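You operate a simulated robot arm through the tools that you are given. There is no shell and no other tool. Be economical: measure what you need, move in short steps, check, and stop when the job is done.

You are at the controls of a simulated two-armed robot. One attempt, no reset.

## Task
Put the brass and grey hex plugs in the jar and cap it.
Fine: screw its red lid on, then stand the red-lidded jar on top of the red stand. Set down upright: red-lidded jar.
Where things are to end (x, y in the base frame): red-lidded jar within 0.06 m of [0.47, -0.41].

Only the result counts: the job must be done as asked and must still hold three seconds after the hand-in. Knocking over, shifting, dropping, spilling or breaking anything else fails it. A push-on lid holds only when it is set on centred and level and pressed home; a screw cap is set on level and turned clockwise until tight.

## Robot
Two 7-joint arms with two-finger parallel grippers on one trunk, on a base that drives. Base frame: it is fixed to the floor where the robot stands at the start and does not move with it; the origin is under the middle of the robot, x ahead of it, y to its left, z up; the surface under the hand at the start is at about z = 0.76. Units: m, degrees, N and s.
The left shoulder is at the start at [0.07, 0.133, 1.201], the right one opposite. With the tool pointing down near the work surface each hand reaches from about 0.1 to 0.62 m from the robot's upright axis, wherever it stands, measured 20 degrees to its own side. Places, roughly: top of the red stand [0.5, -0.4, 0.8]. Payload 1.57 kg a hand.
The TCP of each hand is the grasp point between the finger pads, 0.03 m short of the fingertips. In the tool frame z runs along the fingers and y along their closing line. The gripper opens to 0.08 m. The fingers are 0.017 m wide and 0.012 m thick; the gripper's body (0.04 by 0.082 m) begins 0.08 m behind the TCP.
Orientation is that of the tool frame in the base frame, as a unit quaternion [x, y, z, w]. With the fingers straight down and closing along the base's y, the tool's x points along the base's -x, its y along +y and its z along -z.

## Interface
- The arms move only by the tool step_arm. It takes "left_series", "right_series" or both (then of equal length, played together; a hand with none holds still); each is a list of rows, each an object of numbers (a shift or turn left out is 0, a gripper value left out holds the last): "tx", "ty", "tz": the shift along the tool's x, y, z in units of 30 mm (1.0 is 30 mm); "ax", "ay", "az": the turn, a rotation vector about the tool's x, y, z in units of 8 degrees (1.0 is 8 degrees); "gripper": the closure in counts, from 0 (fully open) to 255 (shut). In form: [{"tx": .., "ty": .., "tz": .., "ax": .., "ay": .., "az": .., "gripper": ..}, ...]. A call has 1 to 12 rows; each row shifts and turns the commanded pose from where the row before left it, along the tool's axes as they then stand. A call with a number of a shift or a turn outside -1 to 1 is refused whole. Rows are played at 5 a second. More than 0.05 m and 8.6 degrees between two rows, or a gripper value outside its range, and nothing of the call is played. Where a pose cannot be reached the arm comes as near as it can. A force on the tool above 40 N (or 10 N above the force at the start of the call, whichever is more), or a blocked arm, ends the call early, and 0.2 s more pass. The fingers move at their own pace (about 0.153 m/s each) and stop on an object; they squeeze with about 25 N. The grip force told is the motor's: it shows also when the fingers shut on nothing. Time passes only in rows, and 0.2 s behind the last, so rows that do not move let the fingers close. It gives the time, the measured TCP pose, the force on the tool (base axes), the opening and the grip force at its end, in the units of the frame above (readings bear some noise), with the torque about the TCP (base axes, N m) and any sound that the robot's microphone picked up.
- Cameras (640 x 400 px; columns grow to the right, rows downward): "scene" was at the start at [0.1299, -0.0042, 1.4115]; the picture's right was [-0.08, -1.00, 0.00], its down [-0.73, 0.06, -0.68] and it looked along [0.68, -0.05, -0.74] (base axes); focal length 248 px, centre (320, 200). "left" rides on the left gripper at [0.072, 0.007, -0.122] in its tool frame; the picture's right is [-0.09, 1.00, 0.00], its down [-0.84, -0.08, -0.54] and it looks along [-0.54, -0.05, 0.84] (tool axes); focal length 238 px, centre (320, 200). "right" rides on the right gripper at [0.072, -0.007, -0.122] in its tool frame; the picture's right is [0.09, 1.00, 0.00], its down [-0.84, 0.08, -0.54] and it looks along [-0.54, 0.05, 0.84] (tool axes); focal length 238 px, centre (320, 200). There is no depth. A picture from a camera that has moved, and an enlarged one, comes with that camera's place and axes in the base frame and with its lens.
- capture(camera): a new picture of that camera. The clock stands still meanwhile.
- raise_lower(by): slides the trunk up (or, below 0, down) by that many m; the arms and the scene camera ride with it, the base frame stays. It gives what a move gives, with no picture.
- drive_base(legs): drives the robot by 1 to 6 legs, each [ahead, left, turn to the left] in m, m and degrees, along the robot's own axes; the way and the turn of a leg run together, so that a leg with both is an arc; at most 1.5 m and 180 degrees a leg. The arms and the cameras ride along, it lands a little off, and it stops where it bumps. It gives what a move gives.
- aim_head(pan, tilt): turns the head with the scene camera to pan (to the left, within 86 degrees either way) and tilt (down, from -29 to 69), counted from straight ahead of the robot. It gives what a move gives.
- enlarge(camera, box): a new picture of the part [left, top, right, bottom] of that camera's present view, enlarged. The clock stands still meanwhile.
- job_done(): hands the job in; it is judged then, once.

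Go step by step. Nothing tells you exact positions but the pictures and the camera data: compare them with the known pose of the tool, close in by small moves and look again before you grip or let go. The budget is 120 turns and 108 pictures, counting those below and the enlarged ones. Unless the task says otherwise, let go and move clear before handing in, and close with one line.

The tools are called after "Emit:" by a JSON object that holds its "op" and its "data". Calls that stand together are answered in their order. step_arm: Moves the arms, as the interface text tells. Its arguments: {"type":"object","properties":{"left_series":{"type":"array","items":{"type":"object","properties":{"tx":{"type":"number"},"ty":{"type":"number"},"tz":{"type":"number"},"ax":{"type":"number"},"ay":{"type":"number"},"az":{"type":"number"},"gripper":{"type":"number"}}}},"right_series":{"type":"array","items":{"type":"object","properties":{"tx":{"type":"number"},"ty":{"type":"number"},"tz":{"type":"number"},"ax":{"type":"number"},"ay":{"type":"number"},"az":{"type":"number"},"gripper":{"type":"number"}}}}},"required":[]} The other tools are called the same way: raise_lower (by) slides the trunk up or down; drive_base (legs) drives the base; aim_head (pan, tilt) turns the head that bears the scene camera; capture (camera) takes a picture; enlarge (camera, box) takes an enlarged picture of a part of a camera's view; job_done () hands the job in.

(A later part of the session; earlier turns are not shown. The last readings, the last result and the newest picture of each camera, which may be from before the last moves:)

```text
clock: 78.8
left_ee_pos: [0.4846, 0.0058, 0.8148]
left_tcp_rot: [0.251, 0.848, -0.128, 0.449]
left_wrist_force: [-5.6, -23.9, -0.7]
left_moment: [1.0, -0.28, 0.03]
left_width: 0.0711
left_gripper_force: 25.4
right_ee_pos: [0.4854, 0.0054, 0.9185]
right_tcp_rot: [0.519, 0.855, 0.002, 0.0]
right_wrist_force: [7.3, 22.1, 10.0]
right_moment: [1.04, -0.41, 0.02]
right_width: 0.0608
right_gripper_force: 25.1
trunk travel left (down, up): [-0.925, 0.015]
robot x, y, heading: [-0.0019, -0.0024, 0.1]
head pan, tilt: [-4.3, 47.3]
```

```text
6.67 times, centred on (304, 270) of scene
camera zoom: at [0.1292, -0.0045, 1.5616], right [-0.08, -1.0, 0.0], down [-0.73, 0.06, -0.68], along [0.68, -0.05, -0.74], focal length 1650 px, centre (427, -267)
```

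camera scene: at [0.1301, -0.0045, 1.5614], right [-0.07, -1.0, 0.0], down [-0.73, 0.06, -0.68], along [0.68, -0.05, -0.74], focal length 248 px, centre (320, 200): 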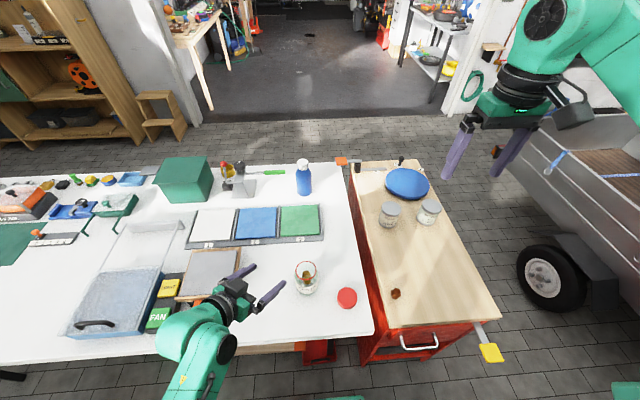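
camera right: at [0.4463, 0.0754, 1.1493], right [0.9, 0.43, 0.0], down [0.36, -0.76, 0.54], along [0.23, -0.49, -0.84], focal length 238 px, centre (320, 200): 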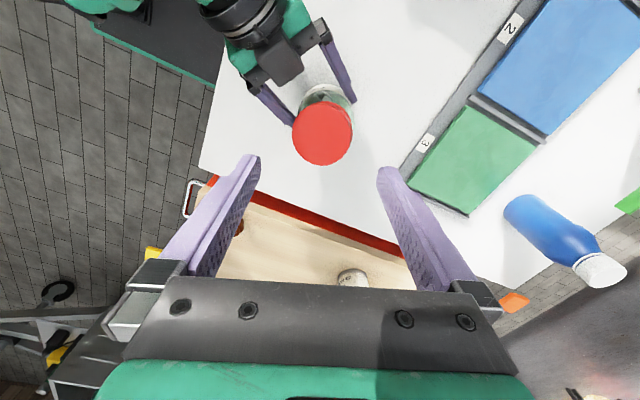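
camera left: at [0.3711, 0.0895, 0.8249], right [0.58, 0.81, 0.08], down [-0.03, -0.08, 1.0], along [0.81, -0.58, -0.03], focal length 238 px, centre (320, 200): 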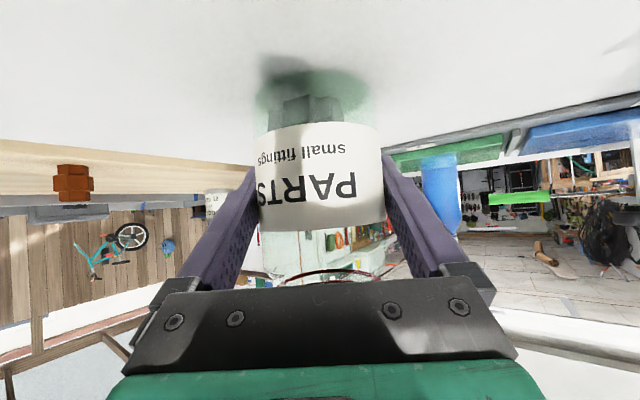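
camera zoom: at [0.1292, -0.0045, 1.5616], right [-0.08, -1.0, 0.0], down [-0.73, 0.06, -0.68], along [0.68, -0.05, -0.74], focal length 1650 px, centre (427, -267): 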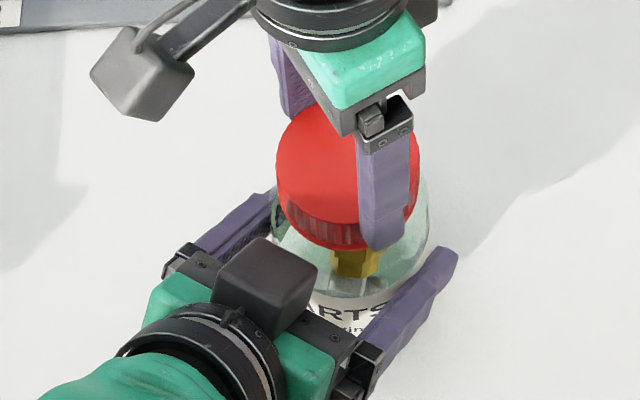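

Side force rose again while the axial torque stayed near zero, so the lid axis is a few mm off the turning axis. I'll open and measure from this orientation to separate out any camera bias.

Emit:
{"op": "step_arm", "data": {"right_series": [{"gripper": 60}, {"gripper": 0}, {}, {}]}}

Emit:
{"op": "enlarge", "data": {"camera": "right", "box": [200, 90, 440, 240]}}

```text
clock: 79.8
left_ee_pos: [0.4857, 0.0073, 0.8156]
left_tcp_rot: [0.25, 0.847, -0.128, 0.451]
left_wrist_force: [0.5, 1.1, 0.4]
left_moment: [0.01, 0.0, 0.02]
left_width: 0.0711
left_gripper_force: 24.9
right_ee_pos: [0.4848, 0.0038, 0.9177]
right_tcp_rot: [0.518, 0.855, 0.0, 0.0]
right_wrist_force: [0.5, -0.7, -0.8]
right_moment: [0.02, 0.01, -0.01]
right_width: 0.08
right_gripper_force: 0.1
trunk travel left (down, up): [-0.925, 0.015]
robot x, y, heading: [-0.004, -0.0, 0.1]
head pan, tilt: [-4.3, 47.3]
```

```text
2.67 times, centred on (320, 165) of right
camera zoom: at [0.4463, 0.0649, 1.0385], right [0.84, 0.54, 0.0], down [0.46, -0.71, 0.54], along [0.29, -0.46, -0.84], focal length 636 px, centre (320, 293)
```

zoom: 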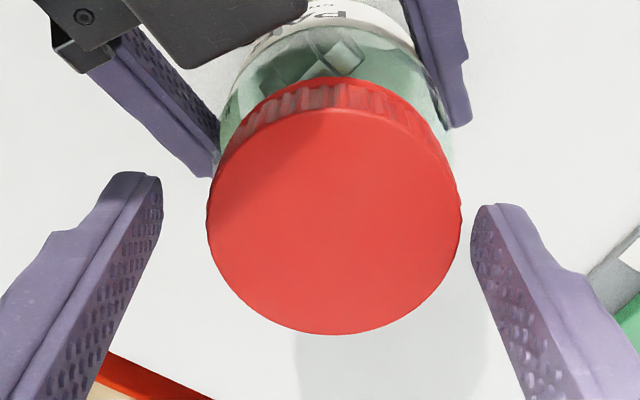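

Combining both views, the lid's true axis is about 3.4 mm along the hand's +y from the TCP. I'll shift onto it and rotate back around the lid with the fingers open.

Emit:
{"op": "step_arm", "data": {"right_series": [{"ty": 0.113, "tx": -0.013}, {"az": -1}, {"az": -1}, {"az": -1}, {"az": -1}, {"az": -1}, {"az": -1}, {"az": -1}, {"az": -1}, {"az": -1}, {}]}}

Emit:
{"op": "enlarge", "data": {"camera": "right", "box": [200, 90, 440, 240]}}

```text
clock: 82.2
left_ee_pos: [0.4855, 0.0062, 0.8154]
left_tcp_rot: [0.251, 0.848, -0.128, 0.449]
left_wrist_force: [-0.5, 1.2, -0.8]
left_moment: [-0.05, 0.07, 0.01]
left_width: 0.0709
left_gripper_force: 25.3
right_ee_pos: [0.4877, 0.0048, 0.9173]
right_tcp_rot: [-0.085, 0.996, -0.001, 0.0]
right_wrist_force: [-0.6, -1.2, 0.1]
right_moment: [0.03, -0.04, 0.03]
right_width: 0.0802
right_gripper_force: 0.1
trunk travel left (down, up): [-0.925, 0.015]
robot x, y, heading: [0.0018, 0.0009, 0.0]
head pan, tilt: [-4.3, 47.3]
```

```text
2.67 times, centred on (320, 165) of right
camera zoom: at [0.4187, -0.0138, 1.0388], right [-0.26, 0.97, 0.0], down [0.81, 0.22, 0.54], along [0.52, 0.14, -0.84], focal length 636 px, centre (320, 293)
```

zoom: 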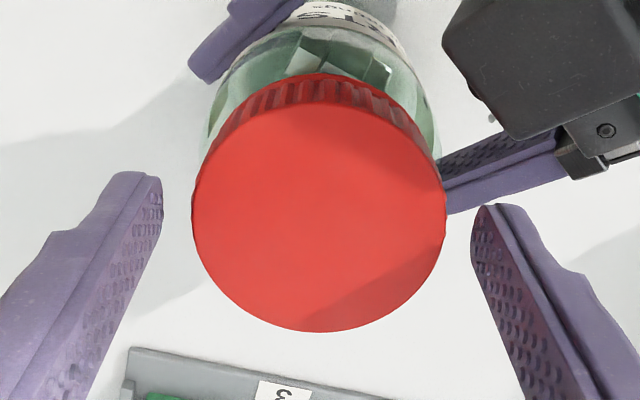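

That fits. Closing and taking the next 72° clockwise stroke.

Emit:
{"op": "step_arm", "data": {"right_series": [{"gripper": 60, "tx": 0.02, "ty": -0.02}, {"gripper": 255}, {}, {"az": 1, "tz": 0.01}, {"az": 1, "tz": 0.01}, {"az": 1, "tz": 0.01}, {"az": 1}, {"az": 1}, {"az": 1}, {"az": 1}, {"az": 1}, {"az": 1}]}}

Emit:
{"op": "enlarge", "data": {"camera": "scene", "box": [256, 240, 352, 300]}}

```text
clock: 84.8
left_ee_pos: [0.4856, 0.0066, 0.8158]
left_tcp_rot: [0.252, 0.848, -0.129, 0.449]
left_wrist_force: [-2.8, -1.2, 0.1]
left_moment: [-0.05, -0.17, -0.06]
left_width: 0.0706
left_gripper_force: 25.3
right_ee_pos: [0.4878, 0.0038, 0.9166]
right_tcp_rot: [0.52, 0.854, 0.0, 0.0]
right_wrist_force: [2.0, 1.1, 1.8]
right_moment: [0.18, -0.02, 0.02]
right_width: 0.0614
right_gripper_force: 25.5
trunk travel left (down, up): [-0.925, 0.015]
robot x, y, heading: [-0.0026, -0.0008, -0.1]
head pan, tilt: [-4.3, 47.3]
```

```text
6.67 times, centred on (304, 270) of scene
camera zoom: at [0.1298, -0.0038, 1.5614], right [-0.07, -1.0, 0.0], down [-0.73, 0.06, -0.68], along [0.68, -0.05, -0.74], focal length 1650 px, centre (427, -267)
```

zoom: 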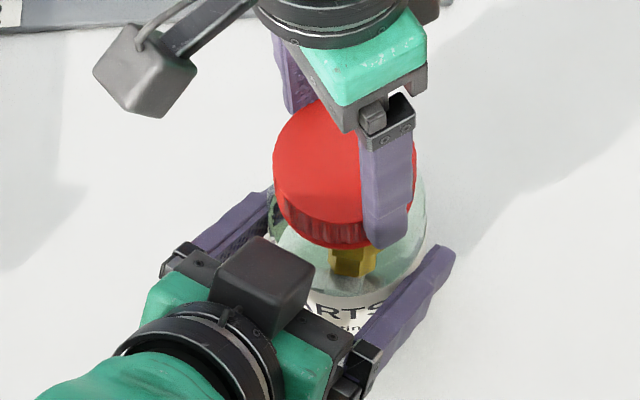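

Forces are low now, so the axis is right. I'll ratchet back and take the next stroke with a light downward press.

Emit:
{"op": "step_arm", "data": {"right_series": [{"gripper": 60}, {"gripper": 0}, {"az": -1}, {"az": -1}, {"az": -1}, {"az": -1}, {"az": -1}, {"az": -1}, {"az": -1}, {"az": -1}, {"az": -1}, {}]}}

Emit:
{"op": "step_arm", "data": {"right_series": [{"gripper": 255}, {}, {"tz": 0.1}, {"az": 1}, {"az": 1}, {"az": 1}, {"az": 1}, {"az": 1}, {"az": 1}, {"az": 1}, {"az": 1}, {"az": 1}]}}

```text
clock: 87.4
left_ee_pos: [0.4848, 0.0073, 0.8157]
left_tcp_rot: [0.25, 0.848, -0.128, 0.449]
left_wrist_force: [-0.3, 0.1, 0.0]
left_moment: [-0.04, 0.08, 0.01]
left_width: 0.0711
left_gripper_force: 24.5
right_ee_pos: [0.4885, 0.0042, 0.9164]
right_tcp_rot: [-0.085, 0.996, 0.0, -0.001]
right_wrist_force: [0.0, 0.2, 0.2]
right_moment: [0.02, 0.0, 0.0]
right_width: 0.0801
right_gripper_force: 0.1
trunk travel left (down, up): [-0.925, 0.015]
robot x, y, heading: [-0.0011, -0.0004, -0.2]
head pan, tilt: [-4.3, 47.3]
```

```text
clock: 90.0
left_ee_pos: [0.4838, 0.0061, 0.8154]
left_tcp_rot: [0.251, 0.847, -0.129, 0.451]
left_wrist_force: [-7.0, -1.6, -6.4]
left_moment: [0.33, -0.22, -0.12]
left_width: 0.071
left_gripper_force: 25.0
right_ee_pos: [0.4863, 0.0047, 0.9138]
right_tcp_rot: [0.519, 0.854, 0.0, 0.002]
right_wrist_force: [7.4, 5.8, 15.8]
right_moment: [0.24, -0.23, -0.01]
right_width: 0.0613
right_gripper_force: 24.9
trunk travel left (down, up): [-0.925, 0.015]
robot x, y, heading: [0.0005, -0.0006, -0.3]
head pan, tilt: [-4.3, 47.3]
```

Emit:
{"op": "step_arm", "data": {"right_series": [{"gripper": 60}, {"gripper": 0}, {"tz": -0.05}, {"az": -1}, {"az": -1}, {"az": -1}, {"az": -1}, {"az": -1}, {"az": -1}, {"az": -1}, {"az": -1}, {"az": -1}]}}

Emit:
{"op": "enlarge", "data": {"camera": "right", "box": [200, 90, 440, 240]}}

Emit:
{"op": "enlarge", "data": {"camera": "left", "box": [240, 140, 400, 290]}}

```text
clock: 92.6
left_ee_pos: [0.4858, 0.007, 0.8142]
left_tcp_rot: [0.251, 0.847, -0.129, 0.45]
left_wrist_force: [1.4, 0.2, 0.0]
left_moment: [-0.05, -0.06, 0.08]
left_width: 0.0706
left_gripper_force: 25.3
right_ee_pos: [0.4878, 0.0035, 0.915]
right_tcp_rot: [-0.086, 0.996, 0.001, 0.0]
right_wrist_force: [-0.6, 0.2, -0.6]
right_moment: [0.0, 0.01, 0.01]
right_width: 0.0803
right_gripper_force: 0.1
trunk travel left (down, up): [-0.925, 0.015]
robot x, y, heading: [0.0009, -0.0, -0.4]
head pan, tilt: [-4.3, 47.3]
```

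```text
2.67 times, centred on (320, 165) of right
camera zoom: at [0.4186, -0.0145, 1.036], right [-0.26, 0.97, 0.0], down [0.81, 0.22, 0.54], along [0.52, 0.14, -0.84], focal length 636 px, centre (320, 293)
```

zoom: 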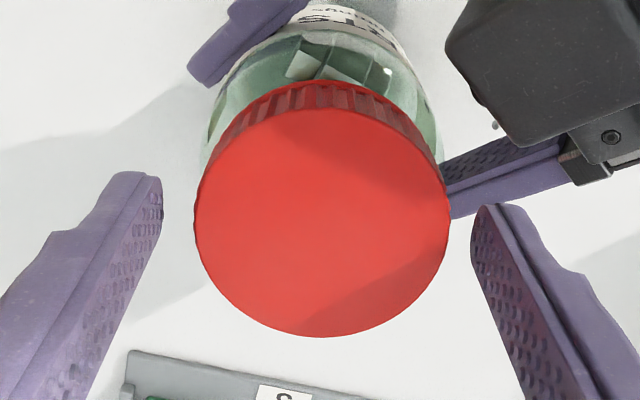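

```text
2.67 times, centred on (320, 215) of left
camera zoom: at [0.3712, 0.0895, 0.8247], right [0.58, 0.81, 0.08], down [-0.03, -0.08, 1.0], along [0.81, -0.58, -0.03], focal length 636 px, centre (320, 160)
```

zoom: 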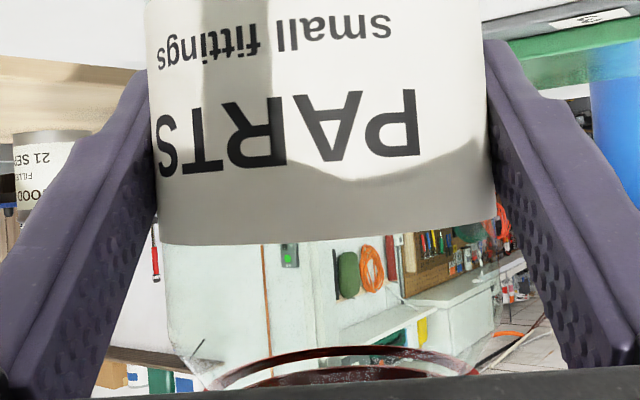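

The jar isn't turning in the left grip (label unchanged), and the lid turns with almost no torque, so it isn't tight yet. I'll continue the ratchet strokes with a light press and watch height and torque.

Emit:
{"op": "step_arm", "data": {"right_series": [{"gripper": 255}, {}, {"tz": 0.08}, {"az": 1, "tz": 0.01}, {"az": 1, "tz": 0.01}, {"az": 1, "tz": 0.01}, {"az": 1, "tz": 0.01}, {"az": 1, "tz": 0.01}, {"az": 1, "tz": 0.01}, {"az": 1, "tz": 0.01}, {"az": 1, "tz": 0.01}, {"az": 1}]}}

Emit:
{"op": "step_arm", "data": {"right_series": [{"gripper": 60}, {"gripper": 0}, {"tz": -0.06}, {"az": -1}, {"az": -1}, {"az": -1}, {"az": -1}, {"az": -1}, {"az": -1}, {"az": -1}, {"az": -1}, {"az": -1}]}}

Emit:
{"op": "step_arm", "data": {"right_series": [{"gripper": 255}, {}, {"tz": 0.08}, {"az": 1, "tz": 0.01}, {"az": 1, "tz": 0.01}, {"az": 1, "tz": 0.01}, {"az": 1, "tz": 0.01}, {"az": 1, "tz": 0.01}, {"az": 1, "tz": 0.01}, {"az": 1, "tz": 0.01}, {"az": 1, "tz": 0.01}, {"az": 1}]}}

Emit:
{"op": "enlarge", "data": {"camera": "scene", "box": [256, 240, 352, 300]}}

```text
clock: 95.2
left_ee_pos: [0.4843, 0.0056, 0.8164]
left_tcp_rot: [0.252, 0.847, -0.129, 0.449]
left_wrist_force: [-5.7, -8.4, -0.7]
left_moment: [0.38, -0.2, -1.06]
left_width: 0.0712
left_gripper_force: 25.3
right_ee_pos: [0.4875, 0.003, 0.91]
right_tcp_rot: [0.519, 0.855, 0.001, 0.001]
right_wrist_force: [5.4, 8.4, 1.4]
right_moment: [0.31, -0.18, 1.02]
right_width: 0.0611
right_gripper_force: 25.0
trunk travel left (down, up): [-0.925, 0.015]
robot x, y, heading: [0.0, 0.0022, -0.1]
head pan, tilt: [-4.3, 47.3]
```

```text
clock: 97.8
left_ee_pos: [0.4852, 0.0073, 0.8167]
left_tcp_rot: [0.25, 0.847, -0.128, 0.45]
left_wrist_force: [0.6, 0.7, 2.3]
left_moment: [-0.07, -0.01, -0.02]
left_width: 0.0713
left_gripper_force: 24.5
right_ee_pos: [0.4883, 0.0037, 0.9121]
right_tcp_rot: [-0.085, 0.996, 0.0, 0.0]
right_wrist_force: [0.2, -0.3, 0.1]
right_moment: [0.01, 0.0, 0.0]
right_width: 0.0802
right_gripper_force: 0.1
trunk travel left (down, up): [-0.925, 0.015]
robot x, y, heading: [-0.0015, 0.0009, -0.0]
head pan, tilt: [-4.3, 47.3]
```

```text
clock: 100.4
left_ee_pos: [0.4857, 0.0066, 0.8156]
left_tcp_rot: [0.252, 0.848, -0.129, 0.449]
left_wrist_force: [-0.9, -1.6, 1.0]
left_moment: [0.02, 0.13, -0.91]
left_width: 0.0718
left_gripper_force: 24.6
right_ee_pos: [0.488, 0.0048, 0.9056]
right_tcp_rot: [0.519, 0.855, 0.0, 0.0]
right_wrist_force: [-0.5, 1.7, 1.6]
right_moment: [0.09, -0.06, 0.97]
right_width: 0.0609
right_gripper_force: 25.6
trunk travel left (down, up): [-0.925, 0.015]
robot x, y, heading: [-0.0021, 0.0033, -0.1]
head pan, tilt: [-4.3, 47.3]
```

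```text
6.67 times, centred on (304, 270) of scene
camera zoom: at [0.1299, -0.0042, 1.5614], right [-0.08, -1.0, 0.0], down [-0.73, 0.06, -0.68], along [0.68, -0.05, -0.74], focal length 1650 px, centre (427, -267)
```

zoom: 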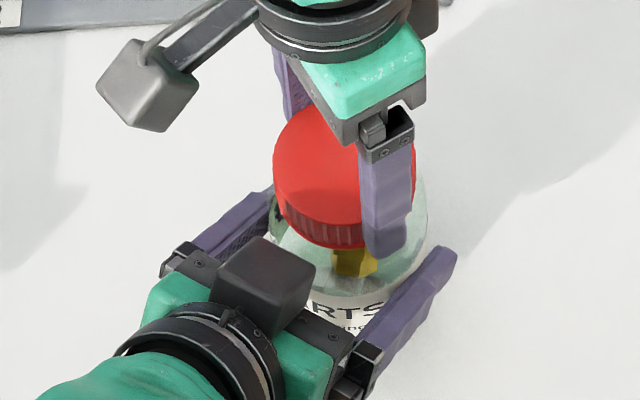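

Torque has jumped to about 1 N·m, so the thread is biting. I'll open, rotate back and measure the lid height and jar orientation.

Emit:
{"op": "step_arm", "data": {"right_series": [{"gripper": 60}, {"gripper": 0}, {"tz": -0.06}, {"az": -1}, {"az": -1}, {"az": -1}, {"az": -1}, {"az": -1}, {"az": -1}, {"az": -1}, {"az": -1}, {"az": -1}]}}

Emit:
{"op": "enlarge", "data": {"camera": "right", "box": [200, 90, 440, 240]}}

Emit:
{"op": "enlarge", "data": {"camera": "left", "box": [240, 140, 400, 290]}}

```text
clock: 103.0
left_ee_pos: [0.4861, 0.0072, 0.8157]
left_tcp_rot: [0.25, 0.848, -0.128, 0.449]
left_wrist_force: [1.2, 0.8, 0.1]
left_moment: [0.04, 0.03, -0.03]
left_width: 0.0721
left_gripper_force: 25.0
right_ee_pos: [0.4877, 0.0036, 0.9092]
right_tcp_rot: [-0.085, 0.996, 0.0, 0.0]
right_wrist_force: [1.0, -0.1, 0.2]
right_moment: [-0.01, 0.05, -0.02]
right_width: 0.0802
right_gripper_force: 0.0
trunk travel left (down, up): [-0.925, 0.015]
robot x, y, heading: [0.001, -0.0033, 0.0]
head pan, tilt: [-4.3, 47.3]
```

```text
2.67 times, centred on (320, 165) of right
camera zoom: at [0.4184, -0.0141, 1.03], right [-0.26, 0.97, 0.0], down [0.81, 0.22, 0.54], along [0.52, 0.14, -0.84], focal length 636 px, centre (320, 293)
```

zoom: 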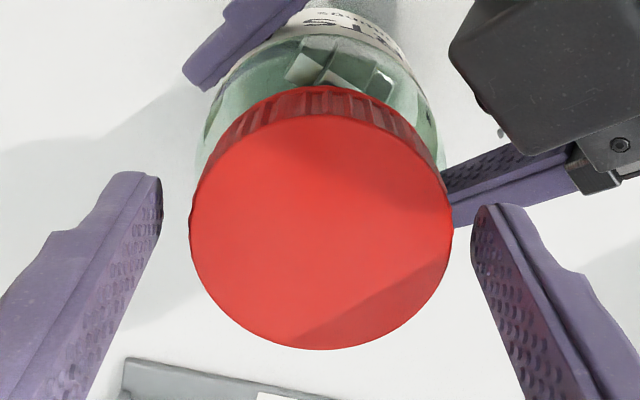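

```text
2.67 times, centred on (320, 215) of left
camera zoom: at [0.3711, 0.0896, 0.8247], right [0.58, 0.81, 0.08], down [-0.03, -0.08, 1.0], along [0.81, -0.58, -0.03], focal length 636 px, centre (320, 160)
```

zoom: 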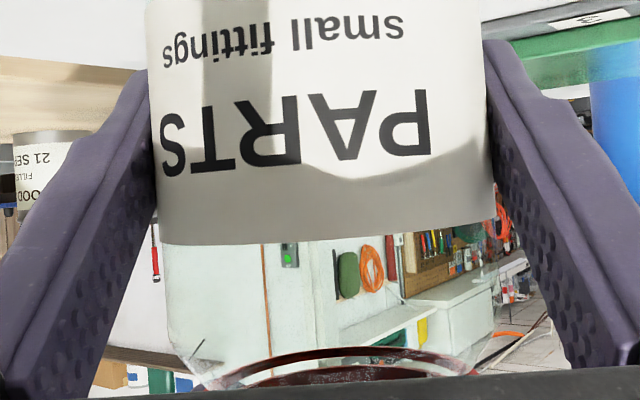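

I'll test tightness with a short turn: close, turn 16° and read the torque.

Emit:
{"op": "step_arm", "data": {"right_series": [{"gripper": 255}, {}, {}, {"az": 1}, {"az": 1}]}}

Emit:
{"op": "step_arm", "data": {"right_series": [{"az": 1}, {"az": 1}, {"az": 1}, {}]}}

Emit:
{"op": "step_arm", "data": {"right_series": [{"az": 1}, {"az": 1}, {"az": 1}, {"az": 1}, {}]}}

Emit:
{"op": "enlarge", "data": {"camera": "left", "box": [240, 140, 400, 290]}}

```text
clock: 104.2
left_ee_pos: [0.4855, 0.0063, 0.8153]
left_tcp_rot: [0.251, 0.848, -0.128, 0.449]
left_wrist_force: [1.7, -1.1, 0.1]
left_moment: [0.16, 0.08, -0.8]
left_width: 0.0716
left_gripper_force: 24.8
right_ee_pos: [0.4873, 0.0046, 0.9085]
right_tcp_rot: [0.057, 0.998, 0.0, 0.0]
right_wrist_force: [-1.2, 1.8, 0.2]
right_moment: [0.09, 0.0, 0.8]
right_width: 0.0613
right_gripper_force: 24.9
trunk travel left (down, up): [-0.925, 0.015]
robot x, y, heading: [-0.0, -0.0021, 0.2]
head pan, tilt: [-4.3, 47.3]
```

```text
clock: 105.2
left_ee_pos: [0.485, 0.0062, 0.816]
left_tcp_rot: [0.251, 0.847, -0.129, 0.45]
left_wrist_force: [-0.2, -5.0, -0.2]
left_moment: [0.22, 0.1, -0.72]
left_width: 0.0718
left_gripper_force: 24.9
right_ee_pos: [0.4866, 0.0023, 0.9083]
right_tcp_rot: [0.263, 0.965, 0.001, 0.0]
right_wrist_force: [0.1, 4.8, -0.1]
right_moment: [0.23, -0.05, 0.7]
right_width: 0.0613
right_gripper_force: 25.3
trunk travel left (down, up): [-0.925, 0.015]
robot x, y, heading: [0.0038, -0.0004, -0.2]
head pan, tilt: [-4.3, 47.3]
```

```text
clock: 106.4
left_ee_pos: [0.4828, 0.0051, 0.815]
left_tcp_rot: [0.252, 0.848, -0.129, 0.448]
left_wrist_force: [-20.6, -4.9, 2.5]
left_moment: [0.24, -0.94, -0.51]
left_width: 0.0717
left_gripper_force: 25.1
right_ee_pos: [0.489, 0.0028, 0.9099]
right_tcp_rot: [0.519, 0.855, 0.002, 0.002]
right_wrist_force: [20.1, 3.4, 1.1]
right_moment: [0.03, -0.73, 0.46]
right_width: 0.0609
right_gripper_force: 25.0
trunk travel left (down, up): [-0.925, 0.015]
robot x, y, heading: [0.0022, 0.0022, 0.1]
head pan, tilt: [-4.3, 47.3]
```

```text
2.67 times, centred on (320, 215) of left
camera zoom: at [0.3694, 0.089, 0.8244], right [0.58, 0.81, 0.08], down [-0.02, -0.08, 1.0], along [0.81, -0.58, -0.03], focal length 636 px, centre (320, 160)
```

zoom: 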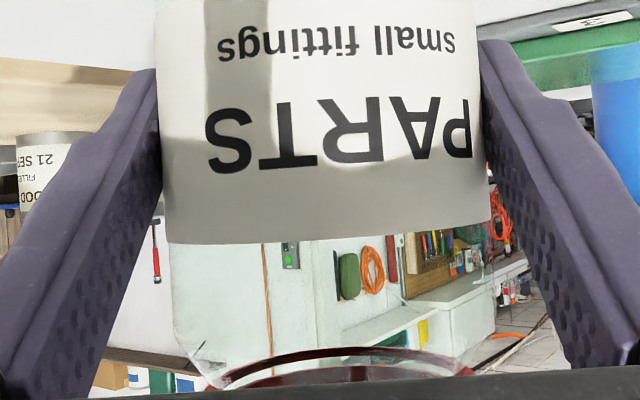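

Torque saturates at once and the jar itself now slips round in the left grip, so the lid is tight. I'll release and regrip the lid squarely, then open and withdraw the left hand.

Emit:
{"op": "step_arm", "data": {"right_series": [{"gripper": 60}, {"gripper": 0}, {}, {"az": -1}, {"az": -1}, {"az": -1}, {"az": -1}, {"az": -1}, {"az": -1}, {"az": -1}, {"az": -1}, {}]}}

Emit:
{"op": "enlarge", "data": {"camera": "right", "box": [200, 90, 440, 240]}}

Emit:
{"op": "enlarge", "data": {"camera": "scene", "box": [256, 240, 352, 300]}}

```text
clock: 109.0
left_ee_pos: [0.4852, 0.007, 0.8154]
left_tcp_rot: [0.251, 0.848, -0.129, 0.448]
left_wrist_force: [-0.3, -0.3, -4.6]
left_moment: [0.02, 0.06, -0.01]
left_width: 0.0715
left_gripper_force: 24.8
right_ee_pos: [0.4876, 0.0035, 0.9089]
right_tcp_rot: [-0.015, 1.0, -0.001, 0.0]
right_wrist_force: [-0.4, 0.3, -0.1]
right_moment: [-0.01, 0.02, 0.0]
right_width: 0.0799
right_gripper_force: 0.1
trunk travel left (down, up): [-0.925, 0.015]
robot x, y, heading: [-0.0021, -0.0019, -0.1]
head pan, tilt: [-4.3, 47.3]
```

```text
2.67 times, centred on (320, 165) of right
camera zoom: at [0.4173, -0.0039, 1.0298], right [-0.12, 0.99, 0.0], down [0.83, 0.1, 0.54], along [0.54, 0.07, -0.84], focal length 636 px, centre (320, 293)
```

zoom: 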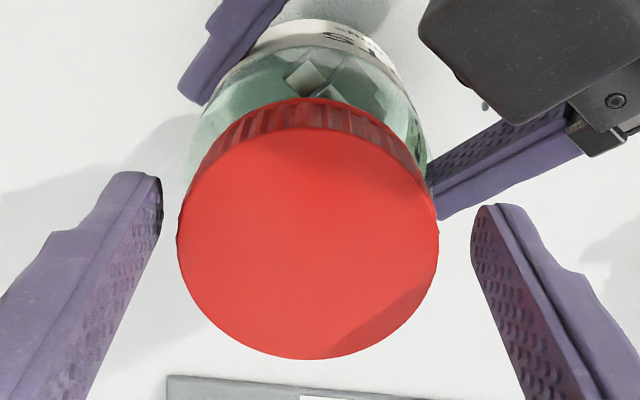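

```text
6.67 times, centred on (304, 270) of scene
camera zoom: at [0.1308, -0.0041, 1.5614], right [-0.07, -1.0, 0.0], down [-0.73, 0.06, -0.68], along [0.68, -0.05, -0.74], focal length 1650 px, centre (427, -267)
```

zoom: 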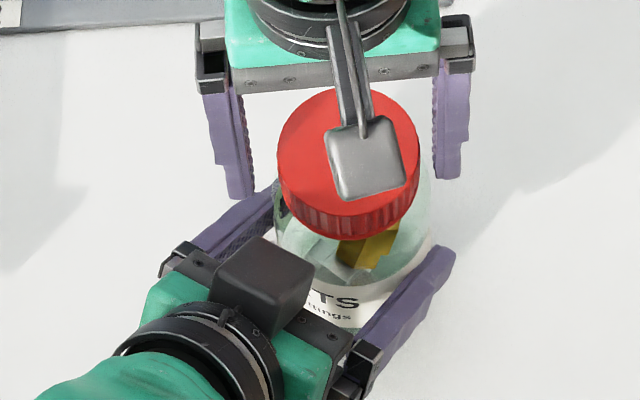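

The jar looks slightly tilted in the left grip. With the right fingers open around the lid as a guard, I'll release the left hand slowly so the jar settles flat.

Emit:
{"op": "step_arm", "data": {"left_series": [{"gripper": 28}, {"gripper": 24}, {"gripper": 20}, {"gripper": 14}, {"gripper": 8}, {"gripper": 0}, {}, {}]}}

Emit:
{"op": "enlarge", "data": {"camera": "scene", "box": [256, 240, 352, 300]}}

Emit:
{"op": "capture", "data": {"camera": "left"}}

Emit:
{"op": "enlarge", "data": {"camera": "right", "box": [200, 90, 440, 240]}}

```text
clock: 110.8
left_ee_pos: [0.4852, 0.0072, 0.8166]
left_tcp_rot: [0.251, 0.847, -0.129, 0.45]
left_wrist_force: [-0.6, -0.4, 0.0]
left_moment: [-0.01, 0.01, -0.02]
left_width: 0.0801
left_gripper_force: 0.1
right_ee_pos: [0.4881, 0.0025, 0.9093]
right_tcp_rot: [-0.014, 1.0, 0.0, 0.0]
right_wrist_force: [0.4, -0.2, -0.7]
right_moment: [0.01, 0.02, 0.0]
right_width: 0.0804
right_gripper_force: 0.1
trunk travel left (down, up): [-0.925, 0.015]
robot x, y, heading: [-0.0008, 0.002, -0.2]
head pan, tilt: [-4.3, 47.3]
```

```text
6.67 times, centred on (304, 270) of scene
camera zoom: at [0.1299, -0.0041, 1.5615], right [-0.07, -1.0, 0.0], down [-0.73, 0.06, -0.68], along [0.68, -0.05, -0.74], focal length 1650 px, centre (427, -267)
```

zoom: 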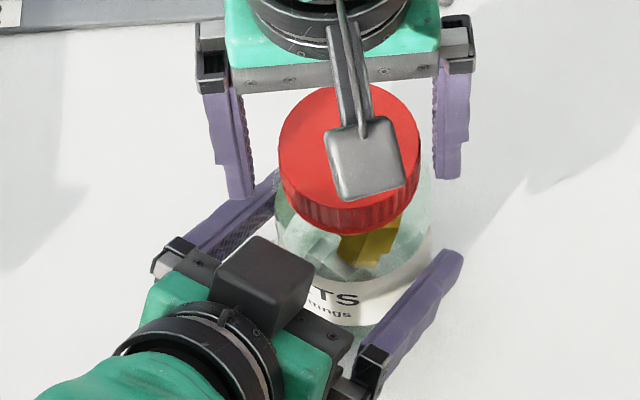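

```text
32 pictures are left
camera left: at [0.3708, 0.0895, 0.8248], right [0.58, 0.81, 0.08], down [-0.03, -0.08, 1.0], along [0.81, -0.58, -0.03], focal length 238 px, centre (320, 200)
```

left: 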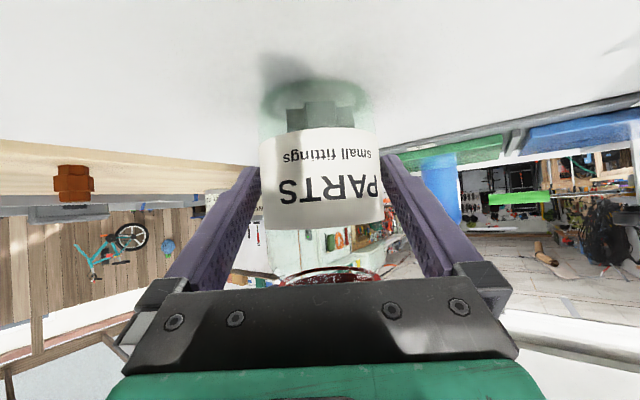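

```text
2.67 times, centred on (320, 165) of right
camera zoom: at [0.4167, -0.0038, 1.03], right [-0.12, 0.99, 0.0], down [0.83, 0.1, 0.54], along [0.54, 0.06, -0.84], focal length 636 px, centre (320, 293)
```

zoom: 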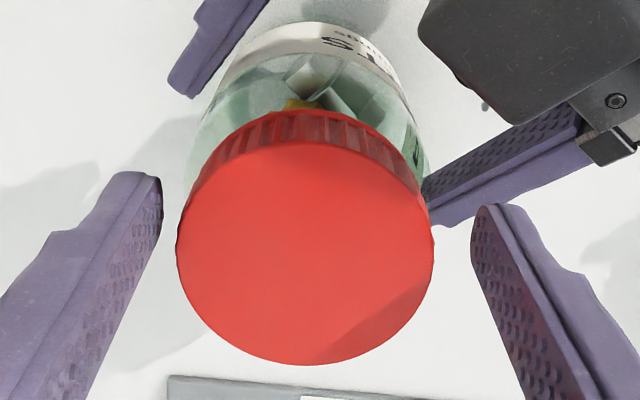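

The jar stands free and upright; the lid top is at about 0.897. I'll centre the right hand on the lid, grip it, then withdraw the left hand straight back.

Emit:
{"op": "step_arm", "data": {"right_series": [{"tx": -0.1, "ty": -0.065}, {"tx": -0.1, "ty": -0.065}, {}, {"gripper": 40}, {"gripper": 60}, {"gripper": 255}, {}, {}]}}

Emit:
{"op": "step_arm", "data": {"left_series": [{"tz": -0.2}, {"tz": -0.4}, {"tz": -0.6}, {"tz": -0.8}, {"tz": -1}, {"tz": -1}, {"tz": -1}, {}]}}

Emit:
{"op": "enlarge", "data": {"camera": "right", "box": [200, 90, 440, 240]}}

Emit:
{"op": "capture", "data": {"camera": "left"}}

```text
clock: 112.6
left_ee_pos: [0.486, 0.0074, 0.8152]
left_tcp_rot: [0.252, 0.846, -0.13, 0.451]
left_wrist_force: [0.0, 1.2, -0.2]
left_moment: [0.01, 0.02, 0.0]
left_width: 0.0801
left_gripper_force: 0.1
right_ee_pos: [0.4933, 0.0012, 0.9094]
right_tcp_rot: [-0.013, 1.0, 0.0, 0.0]
right_wrist_force: [-0.8, 0.6, 0.6]
right_moment: [0.06, -0.01, 0.0]
right_width: 0.0612
right_gripper_force: 24.8
trunk travel left (down, up): [-0.925, 0.015]
robot x, y, heading: [-0.0033, -0.001, -0.0]
head pan, tilt: [-4.3, 47.3]
```

```text
clock: 114.4
left_ee_pos: [0.381, 0.0727, 0.8999]
left_tcp_rot: [0.251, 0.848, -0.129, 0.449]
left_wrist_force: [-0.2, 0.1, -0.2]
left_moment: [0.0, 0.0, -0.01]
left_width: 0.0797
left_gripper_force: 0.0
right_ee_pos: [0.4942, 0.0001, 0.9103]
right_tcp_rot: [-0.014, 1.0, -0.001, 0.0]
right_wrist_force: [-1.7, 1.1, 0.4]
right_moment: [0.09, 0.1, 0.03]
right_width: 0.0612
right_gripper_force: 24.7
trunk travel left (down, up): [-0.925, 0.015]
robot x, y, heading: [0.0016, -0.0004, -0.1]
head pan, tilt: [-4.3, 47.3]
```

```text
2.67 times, centred on (320, 165) of right
camera zoom: at [0.4228, -0.0075, 1.0303], right [-0.12, 0.99, 0.0], down [0.83, 0.1, 0.54], along [0.54, 0.07, -0.84], focal length 636 px, centre (320, 293)
```

zoom: 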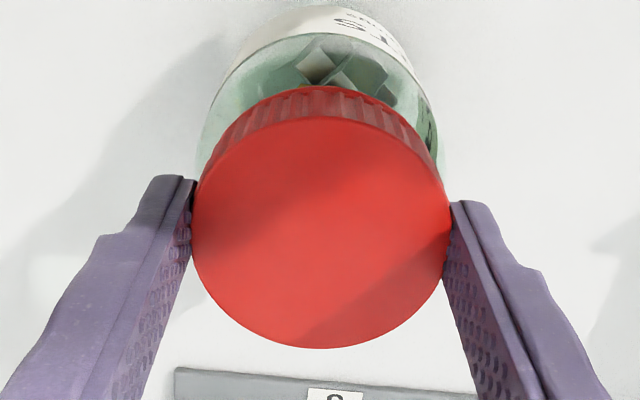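

```text
29 pictures are left
camera left: at [0.2659, 0.1552, 0.909], right [0.58, 0.81, 0.08], down [-0.03, -0.08, 1.0], along [0.81, -0.58, -0.03], focal length 238 px, centre (320, 200)
```

left: 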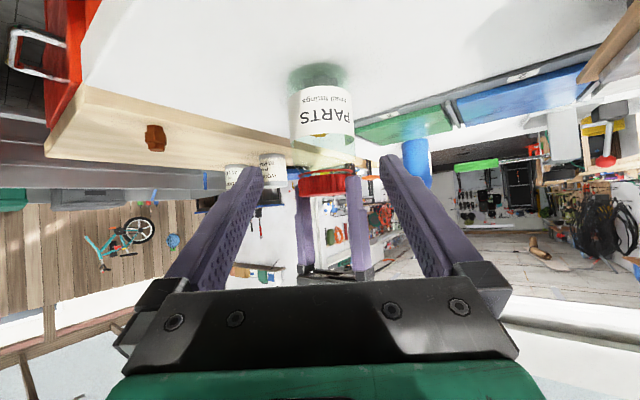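

This gives a clear side view of the jar. I'll zoom in to check the lid seating.

Emit:
{"op": "enlarge", "data": {"camera": "left", "box": [272, 125, 384, 205]}}

```text
5.00 times, centred on (328, 165) of left
camera zoom: at [0.2659, 0.1552, 0.909], right [0.58, 0.81, 0.08], down [-0.03, -0.08, 1.0], along [0.81, -0.58, -0.03], focal length 1192 px, centre (280, 375)
```

zoom: 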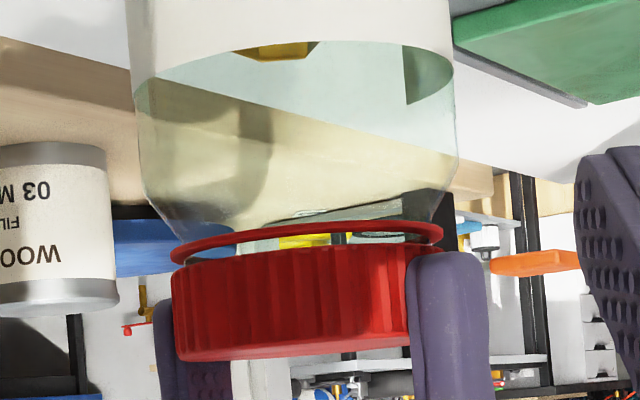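

What I took for the rim is a red ring at the neck base, around z 0.875. The lid is seated level just above it. Now I'll lift the jar slowly by the lid.

Emit:
{"op": "step_arm", "data": {"right_series": [{"tz": -0.1}, {"tz": -0.2}, {"tz": -0.3}, {"tz": -0.4}, {"tz": -0.5}, {"tz": -0.5}, {"tz": -0.5}, {"tz": -0.5}, {"tz": -0.5}, {"tz": -0.5}, {"tz": -0.5}, {"tz": -0.3}]}}

Emit:
{"op": "capture", "data": {"camera": "scene"}}

Emit:
{"op": "capture", "data": {"camera": "left"}}

```text
clock: 117.0
left_ee_pos: [0.3812, 0.0723, 0.8999]
left_tcp_rot: [0.251, 0.848, -0.128, 0.449]
left_wrist_force: [-0.1, 0.0, 0.6]
left_moment: [0.02, -0.05, -0.02]
left_width: 0.08
left_gripper_force: 0.1
right_ee_pos: [0.494, 0.0011, 1.0518]
right_tcp_rot: [-0.014, 1.0, 0.0, 0.001]
right_wrist_force: [-0.1, 0.1, -4.4]
right_moment: [0.0, 0.02, -0.02]
right_width: 0.061
right_gripper_force: 24.7
trunk travel left (down, up): [-0.925, 0.015]
robot x, y, heading: [0.0015, -0.0041, 0.1]
head pan, tilt: [-4.3, 47.3]
```

```text
27 pictures are left
camera scene: at [0.1306, -0.004, 1.5614], right [-0.07, -1.0, 0.0], down [-0.73, 0.06, -0.68], along [0.68, -0.05, -0.74], focal length 248 px, centre (320, 200)
```

scene: 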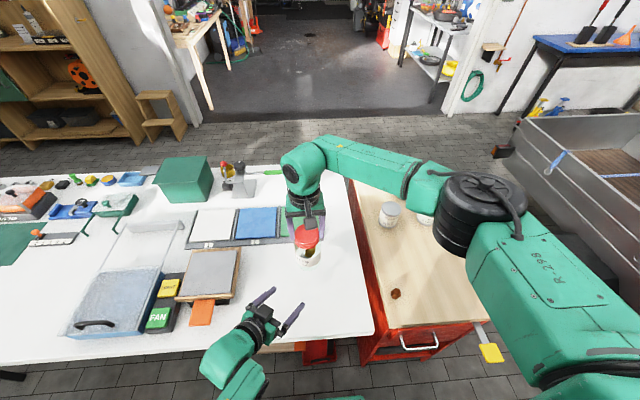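

```text
26 pictures are left
camera left: at [0.2664, 0.155, 0.9086], right [0.58, 0.81, 0.08], down [-0.03, -0.08, 1.0], along [0.81, -0.58, -0.03], focal length 238 px, centre (320, 200)
```

left: 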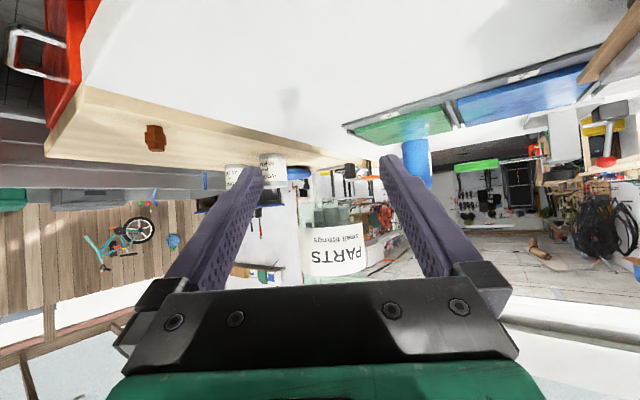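

The jar lifts cleanly with the lid holding (about 4.4 N). Carrying it over to the red stand at this height.

Emit:
{"op": "step_arm", "data": {"right_series": [{"ty": -0.4, "tx": 0.05}, {"ty": -0.7, "tx": 0.09}, {"ty": -0.7, "tx": 0.09}, {"ty": -0.7, "tx": 0.09}, {"ty": -0.7, "tx": 0.09}, {"ty": -0.7, "tx": 0.09}, {"ty": -0.7, "tx": 0.09}, {"ty": -0.7, "tx": 0.09}, {"ty": -0.7, "tx": 0.09}, {"ty": -0.7, "tx": 0.09}, {"ty": -0.7, "tx": 0.09}, {"ty": -0.7, "tx": 0.09}]}}

Emit:
{"op": "step_arm", "data": {"right_series": [{"ty": -0.7, "tx": 0.09}, {"ty": -0.7, "tx": 0.09}, {"ty": -0.7, "tx": 0.09}, {"ty": -0.7, "tx": 0.09}, {"ty": -0.7, "tx": 0.09}, {"ty": -0.7, "tx": 0.09}, {"ty": -0.5, "tx": 0.09}, {}]}}

Emit:
{"op": "capture", "data": {"camera": "scene"}}

Emit:
{"op": "capture", "data": {"camera": "right"}}

```text
clock: 119.6
left_ee_pos: [0.3809, 0.0712, 0.8996]
left_tcp_rot: [0.251, 0.848, -0.128, 0.45]
left_wrist_force: [-0.8, 0.1, 0.5]
left_moment: [-0.03, -0.02, -0.01]
left_width: 0.0803
left_gripper_force: 0.1
right_ee_pos: [0.4684, -0.2443, 1.052]
right_tcp_rot: [-0.014, 1.0, 0.001, 0.0]
right_wrist_force: [0.0, -0.6, -4.1]
right_moment: [0.03, 0.02, -0.02]
right_width: 0.0613
right_gripper_force: 24.9
trunk travel left (down, up): [-0.925, 0.015]
robot x, y, heading: [-0.0018, -0.0016, 0.1]
head pan, tilt: [-4.3, 47.3]
```

```text
clock: 121.4
left_ee_pos: [0.3814, 0.0726, 0.9]
left_tcp_rot: [0.251, 0.848, -0.128, 0.449]
left_wrist_force: [-0.1, 0.0, 0.2]
left_moment: [0.0, -0.02, 0.0]
left_width: 0.0798
left_gripper_force: 0.0
right_ee_pos: [0.4494, -0.3531, 1.0494]
right_tcp_rot: [-0.012, 1.0, -0.001, 0.0]
right_wrist_force: [0.1, -0.7, -4.7]
right_moment: [-0.02, 0.0, 0.01]
right_width: 0.0612
right_gripper_force: 24.8
right hand out of reach, approached as far as the arm can: row 5, 6, 7
trunk travel left (down, up): [-0.925, 0.015]
robot x, y, heading: [0.0012, -0.0007, -0.0]
head pan, tilt: [-4.3, 47.3]
```

```text
25 pictures are left
camera scene: at [0.1313, -0.0047, 1.5613], right [-0.07, -1.0, 0.0], down [-0.73, 0.06, -0.68], along [0.67, -0.05, -0.74], focal length 248 px, centre (320, 200)
```

scene: 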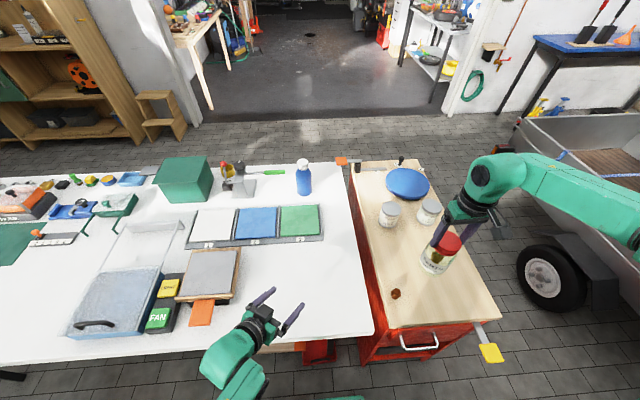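

```text
24 pictures are left
camera right: at [0.378, -0.3601, 1.1717], right [-0.12, 0.99, 0.0], down [0.83, 0.1, 0.54], along [0.54, 0.06, -0.84], focal length 238 px, centre (320, 200)
```

right: 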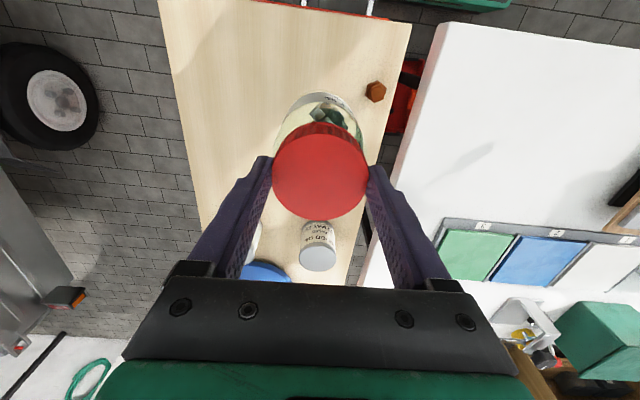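

The arm runs out of reach at y≈-0.353. I'll sidestep the base 4 cm to the right so the jar sits nearer the target.

Emit:
{"op": "drive_base", "data": {"legs": [[0, -0.04, 0]]}}

Emit:
{"op": "enlarge", "data": {"camera": "scene", "box": [350, 200, 510, 300]}}

```text
clock: 122.3
left_ee_pos: [0.3812, 0.0402, 0.8982]
left_tcp_rot: [0.249, 0.847, -0.131, 0.45]
left_wrist_force: [-0.1, 1.1, -0.8]
left_moment: [-0.01, -0.01, -0.03]
left_width: 0.0798
left_gripper_force: 0.1
right_ee_pos: [0.4491, -0.3844, 1.054]
right_tcp_rot: [-0.013, 1.0, -0.004, 0.0]
right_wrist_force: [0.2, 0.6, -4.7]
right_moment: [-0.04, -0.01, 0.0]
right_width: 0.0611
right_gripper_force: 25.6
trunk travel left (down, up): [-0.925, 0.015]
robot x, y, heading: [0.0025, -0.0377, -0.0]
head pan, tilt: [-4.3, 47.3]
```

```text
4.00 times, centred on (430, 250) of scene
camera zoom: at [0.1304, -0.0334, 1.5615], right [-0.07, -1.0, 0.01], down [-0.73, 0.05, -0.68], along [0.68, -0.05, -0.74], focal length 990 px, centre (-120, 0)
```

zoom: 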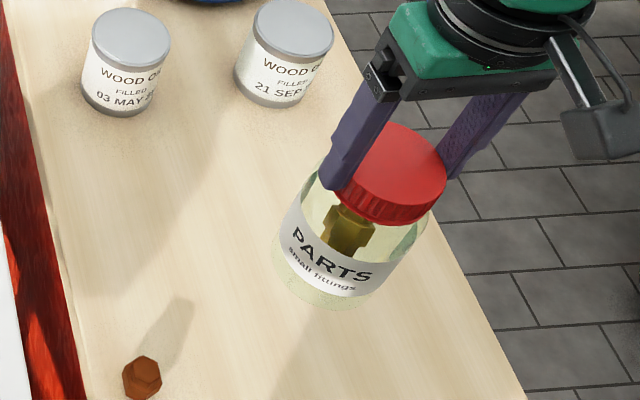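

The jar hangs clear over the middle of the stand, about 3 cm from the target. Lowering it, with small steps near the surface.

Emit:
{"op": "step_arm", "data": {"right_series": [{"tz": 0.4}, {"tz": 0.5}, {"tz": 0.5}, {"tz": 0.5}, {"tz": 0.4}, {"tz": 0.3}, {"tz": 0.2}, {}]}}

Emit:
{"op": "enlarge", "data": {"camera": "scene", "box": [350, 220, 510, 320]}}

```text
clock: 124.1
left_ee_pos: [0.3816, 0.0335, 0.8998]
left_tcp_rot: [0.25, 0.848, -0.127, 0.449]
left_wrist_force: [0.1, 0.5, -0.4]
left_moment: [-0.01, 0.0, -0.01]
left_width: 0.0801
left_gripper_force: 0.1
right_ee_pos: [0.449, -0.388, 0.9976]
right_tcp_rot: [-0.011, 1.0, -0.004, 0.002]
right_wrist_force: [0.4, -0.9, -5.5]
right_moment: [0.01, -0.02, -0.02]
right_width: 0.0609
right_gripper_force: 24.9
right hand out of reach, approached as far as the arm can: row 4, 6, 7
trunk travel left (down, up): [-0.925, 0.015]
robot x, y, heading: [-0.0014, -0.0406, 0.2]
head pan, tilt: [-4.3, 47.3]
```

```text
4.00 times, centred on (430, 270) of scene
camera zoom: at [0.1307, -0.0435, 1.5614], right [-0.07, -1.0, 0.0], down [-0.73, 0.05, -0.68], along [0.68, -0.05, -0.74], focal length 990 px, centre (-120, -80)
```

zoom: 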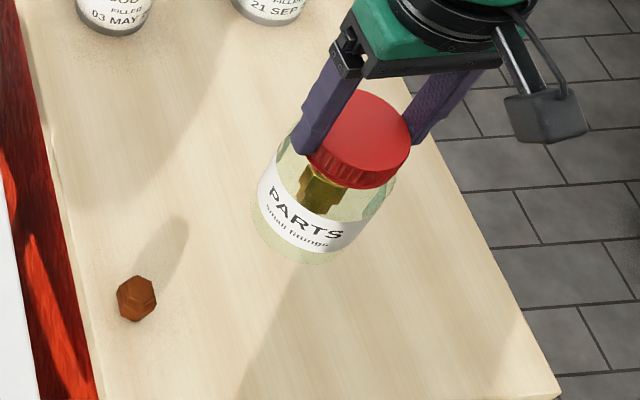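

The arm is at full stretch, so I'll lower the trunk instead, which brings the whole arm down straight. 3.5 cm first.

Emit:
{"op": "raise_lower", "data": {"by": -0.035}}

Emit:
{"op": "enlarge", "data": {"camera": "scene", "box": [350, 220, 510, 320]}}

Emit:
{"op": "enlarge", "data": {"camera": "right", "box": [200, 60, 440, 210]}}

```text
clock: 124.9
left_ee_pos: [0.3806, 0.0332, 0.8637]
left_tcp_rot: [0.251, 0.848, -0.128, 0.45]
left_wrist_force: [0.4, 0.1, 0.1]
left_moment: [0.0, 0.0, -0.01]
left_width: 0.0801
left_gripper_force: 0.1
right_ee_pos: [0.4489, -0.3888, 0.9627]
right_tcp_rot: [-0.011, 1.0, -0.003, 0.002]
right_wrist_force: [-0.3, 0.1, -4.9]
right_moment: [0.03, -0.01, 0.03]
right_width: 0.0611
right_gripper_force: 25.1
trunk travel left (down, up): [-0.89, 0.05]
robot x, y, heading: [0.0007, -0.0395, 0.3]
head pan, tilt: [-4.3, 47.3]
```

```text
4.00 times, centred on (430, 270) of scene
camera zoom: at [0.1305, -0.0438, 1.5264], right [-0.07, -1.0, 0.0], down [-0.73, 0.05, -0.68], along [0.68, -0.05, -0.74], focal length 990 px, centre (-120, -80)
```

zoom: 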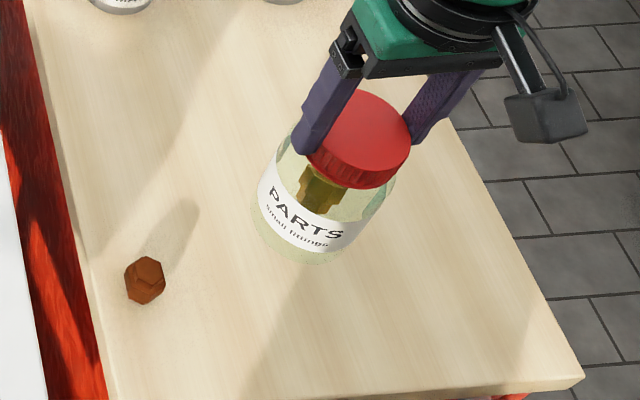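

```text
2.67 times, centred on (320, 135) of right
camera zoom: at [0.3758, -0.3958, 1.0838], right [-0.11, 0.99, -0.01], down [0.83, 0.1, 0.54], along [0.54, 0.06, -0.84], focal length 636 px, centre (320, 373)
```

zoom: 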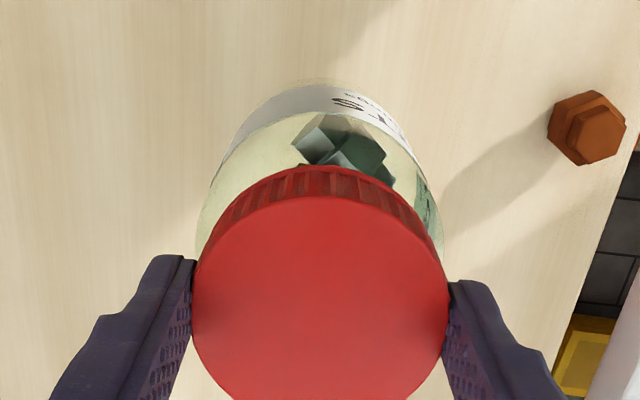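

Next, small trunk steps down until the hand feels the stand.

Emit:
{"op": "raise_lower", "data": {"by": -0.009}}

Emit:
{"op": "raise_lower", "data": {"by": -0.003}}

```text
clock: 125.4
left_ee_pos: [0.3806, 0.0331, 0.8554]
left_tcp_rot: [0.251, 0.848, -0.128, 0.45]
left_wrist_force: [0.1, 0.0, -0.3]
left_moment: [-0.04, -0.01, -0.02]
left_width: 0.0802
left_gripper_force: 0.0
right_ee_pos: [0.447, -0.3884, 0.9536]
right_tcp_rot: [-0.011, 1.0, -0.003, 0.002]
right_wrist_force: [-0.1, 0.2, -4.1]
right_moment: [0.02, 0.02, 0.05]
right_width: 0.0611
right_gripper_force: 24.7
trunk travel left (down, up): [-0.881, 0.059]
robot x, y, heading: [-0.0003, -0.0389, -0.1]
head pan, tilt: [-4.3, 47.3]
```

```text
clock: 126.0
left_ee_pos: [0.3824, 0.0326, 0.8522]
left_tcp_rot: [0.25, 0.848, -0.128, 0.45]
left_wrist_force: [0.0, -0.3, -1.1]
left_moment: [-0.01, 0.01, 0.06]
left_width: 0.0803
left_gripper_force: 0.0
right_ee_pos: [0.4486, -0.3894, 0.95]
right_tcp_rot: [-0.01, 1.0, -0.004, 0.001]
right_wrist_force: [0.1, 0.1, -4.4]
right_moment: [0.02, -0.01, 0.01]
right_width: 0.061
right_gripper_force: 24.7
trunk travel left (down, up): [-0.878, 0.062]
robot x, y, heading: [-0.0001, -0.0405, 0.2]
head pan, tilt: [-4.3, 47.3]
```

No contact yet (still -4.4 N). I'll continue in 3 mm steps.

Emit:
{"op": "raise_lower", "data": {"by": -0.003}}

Emit:
{"op": "raise_lower", "data": {"by": -0.003}}

```text
clock: 126.5
left_ee_pos: [0.381, 0.0334, 0.8495]
left_tcp_rot: [0.25, 0.848, -0.127, 0.449]
left_wrist_force: [0.0, -0.4, 0.1]
left_moment: [-0.01, 0.02, 0.03]
left_width: 0.0798
left_gripper_force: 0.1
right_ee_pos: [0.4481, -0.3894, 0.9471]
right_tcp_rot: [-0.01, 1.0, -0.003, 0.001]
right_wrist_force: [-0.4, 0.4, -4.2]
right_moment: [-0.01, 0.03, -0.01]
right_width: 0.0613
right_gripper_force: 25.0
trunk travel left (down, up): [-0.875, 0.065]
robot x, y, heading: [-0.0023, -0.04, 0.1]
head pan, tilt: [-4.3, 47.3]
```

```text
clock: 127.0
left_ee_pos: [0.3806, 0.0334, 0.8459]
left_tcp_rot: [0.25, 0.848, -0.128, 0.45]
left_wrist_force: [-0.2, -0.9, 0.9]
left_moment: [0.02, -0.02, 0.02]
left_width: 0.0798
left_gripper_force: 0.0
right_ee_pos: [0.4482, -0.3892, 0.9445]
right_tcp_rot: [-0.011, 1.0, -0.003, 0.001]
right_wrist_force: [-0.7, -0.4, -4.7]
right_moment: [-0.02, 0.03, 0.02]
right_width: 0.0614
right_gripper_force: 24.9
trunk travel left (down, up): [-0.872, 0.068]
robot x, y, heading: [0.003, -0.0419, 0.0]
head pan, tilt: [-4.3, 47.3]
```

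Emit:
{"op": "enlarge", "data": {"camera": "scene", "box": [400, 240, 496, 300]}}

Emit:
{"op": "raise_lower", "data": {"by": -0.003}}

Emit:
{"op": "raise_lower", "data": {"by": -0.003}}

```text
6.67 times, centred on (448, 270) of scene
camera zoom: at [0.1309, -0.044, 1.5083], right [-0.07, -1.0, 0.0], down [-0.73, 0.05, -0.68], along [0.68, -0.05, -0.74], focal length 1650 px, centre (-533, -267)
```

zoom: 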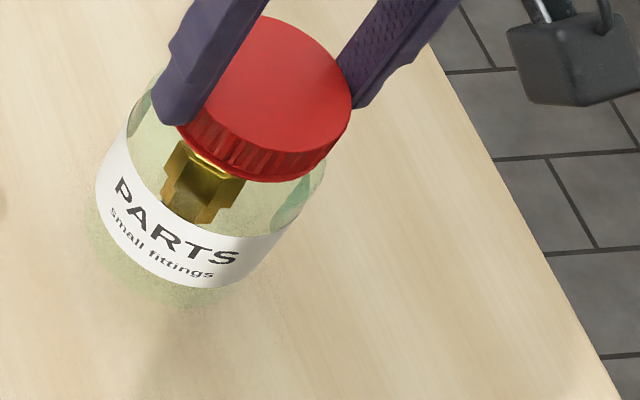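

```text
clock: 127.5
left_ee_pos: [0.3812, 0.0327, 0.843]
left_tcp_rot: [0.251, 0.848, -0.128, 0.45]
left_wrist_force: [0.0, -0.4, -1.1]
left_moment: [-0.02, -0.02, 0.01]
left_width: 0.0801
left_gripper_force: 0.1
right_ee_pos: [0.4468, -0.3896, 0.9417]
right_tcp_rot: [-0.011, 1.0, -0.005, 0.0]
right_wrist_force: [-0.8, -0.3, -5.3]
right_moment: [-0.03, 0.02, 0.02]
right_width: 0.0612
right_gripper_force: 24.5
trunk travel left (down, up): [-0.869, 0.071]
robot x, y, heading: [0.0016, -0.0388, 0.0]
head pan, tilt: [-4.3, 47.3]
```

```text
clock: 128.0
left_ee_pos: [0.3814, 0.0345, 0.8403]
left_tcp_rot: [0.25, 0.848, -0.128, 0.45]
left_wrist_force: [0.3, -0.7, -0.8]
left_moment: [-0.03, 0.01, -0.03]
left_width: 0.0799
left_gripper_force: 0.1
right_ee_pos: [0.4489, -0.3905, 0.9382]
right_tcp_rot: [-0.011, 1.0, -0.004, 0.001]
right_wrist_force: [0.0, -0.1, -4.8]
right_moment: [-0.04, 0.01, -0.04]
right_width: 0.0615
right_gripper_force: 25.0
trunk travel left (down, up): [-0.866, 0.074]
robot x, y, heading: [-0.001, -0.044, 0.2]
head pan, tilt: [-4.3, 47.3]
```

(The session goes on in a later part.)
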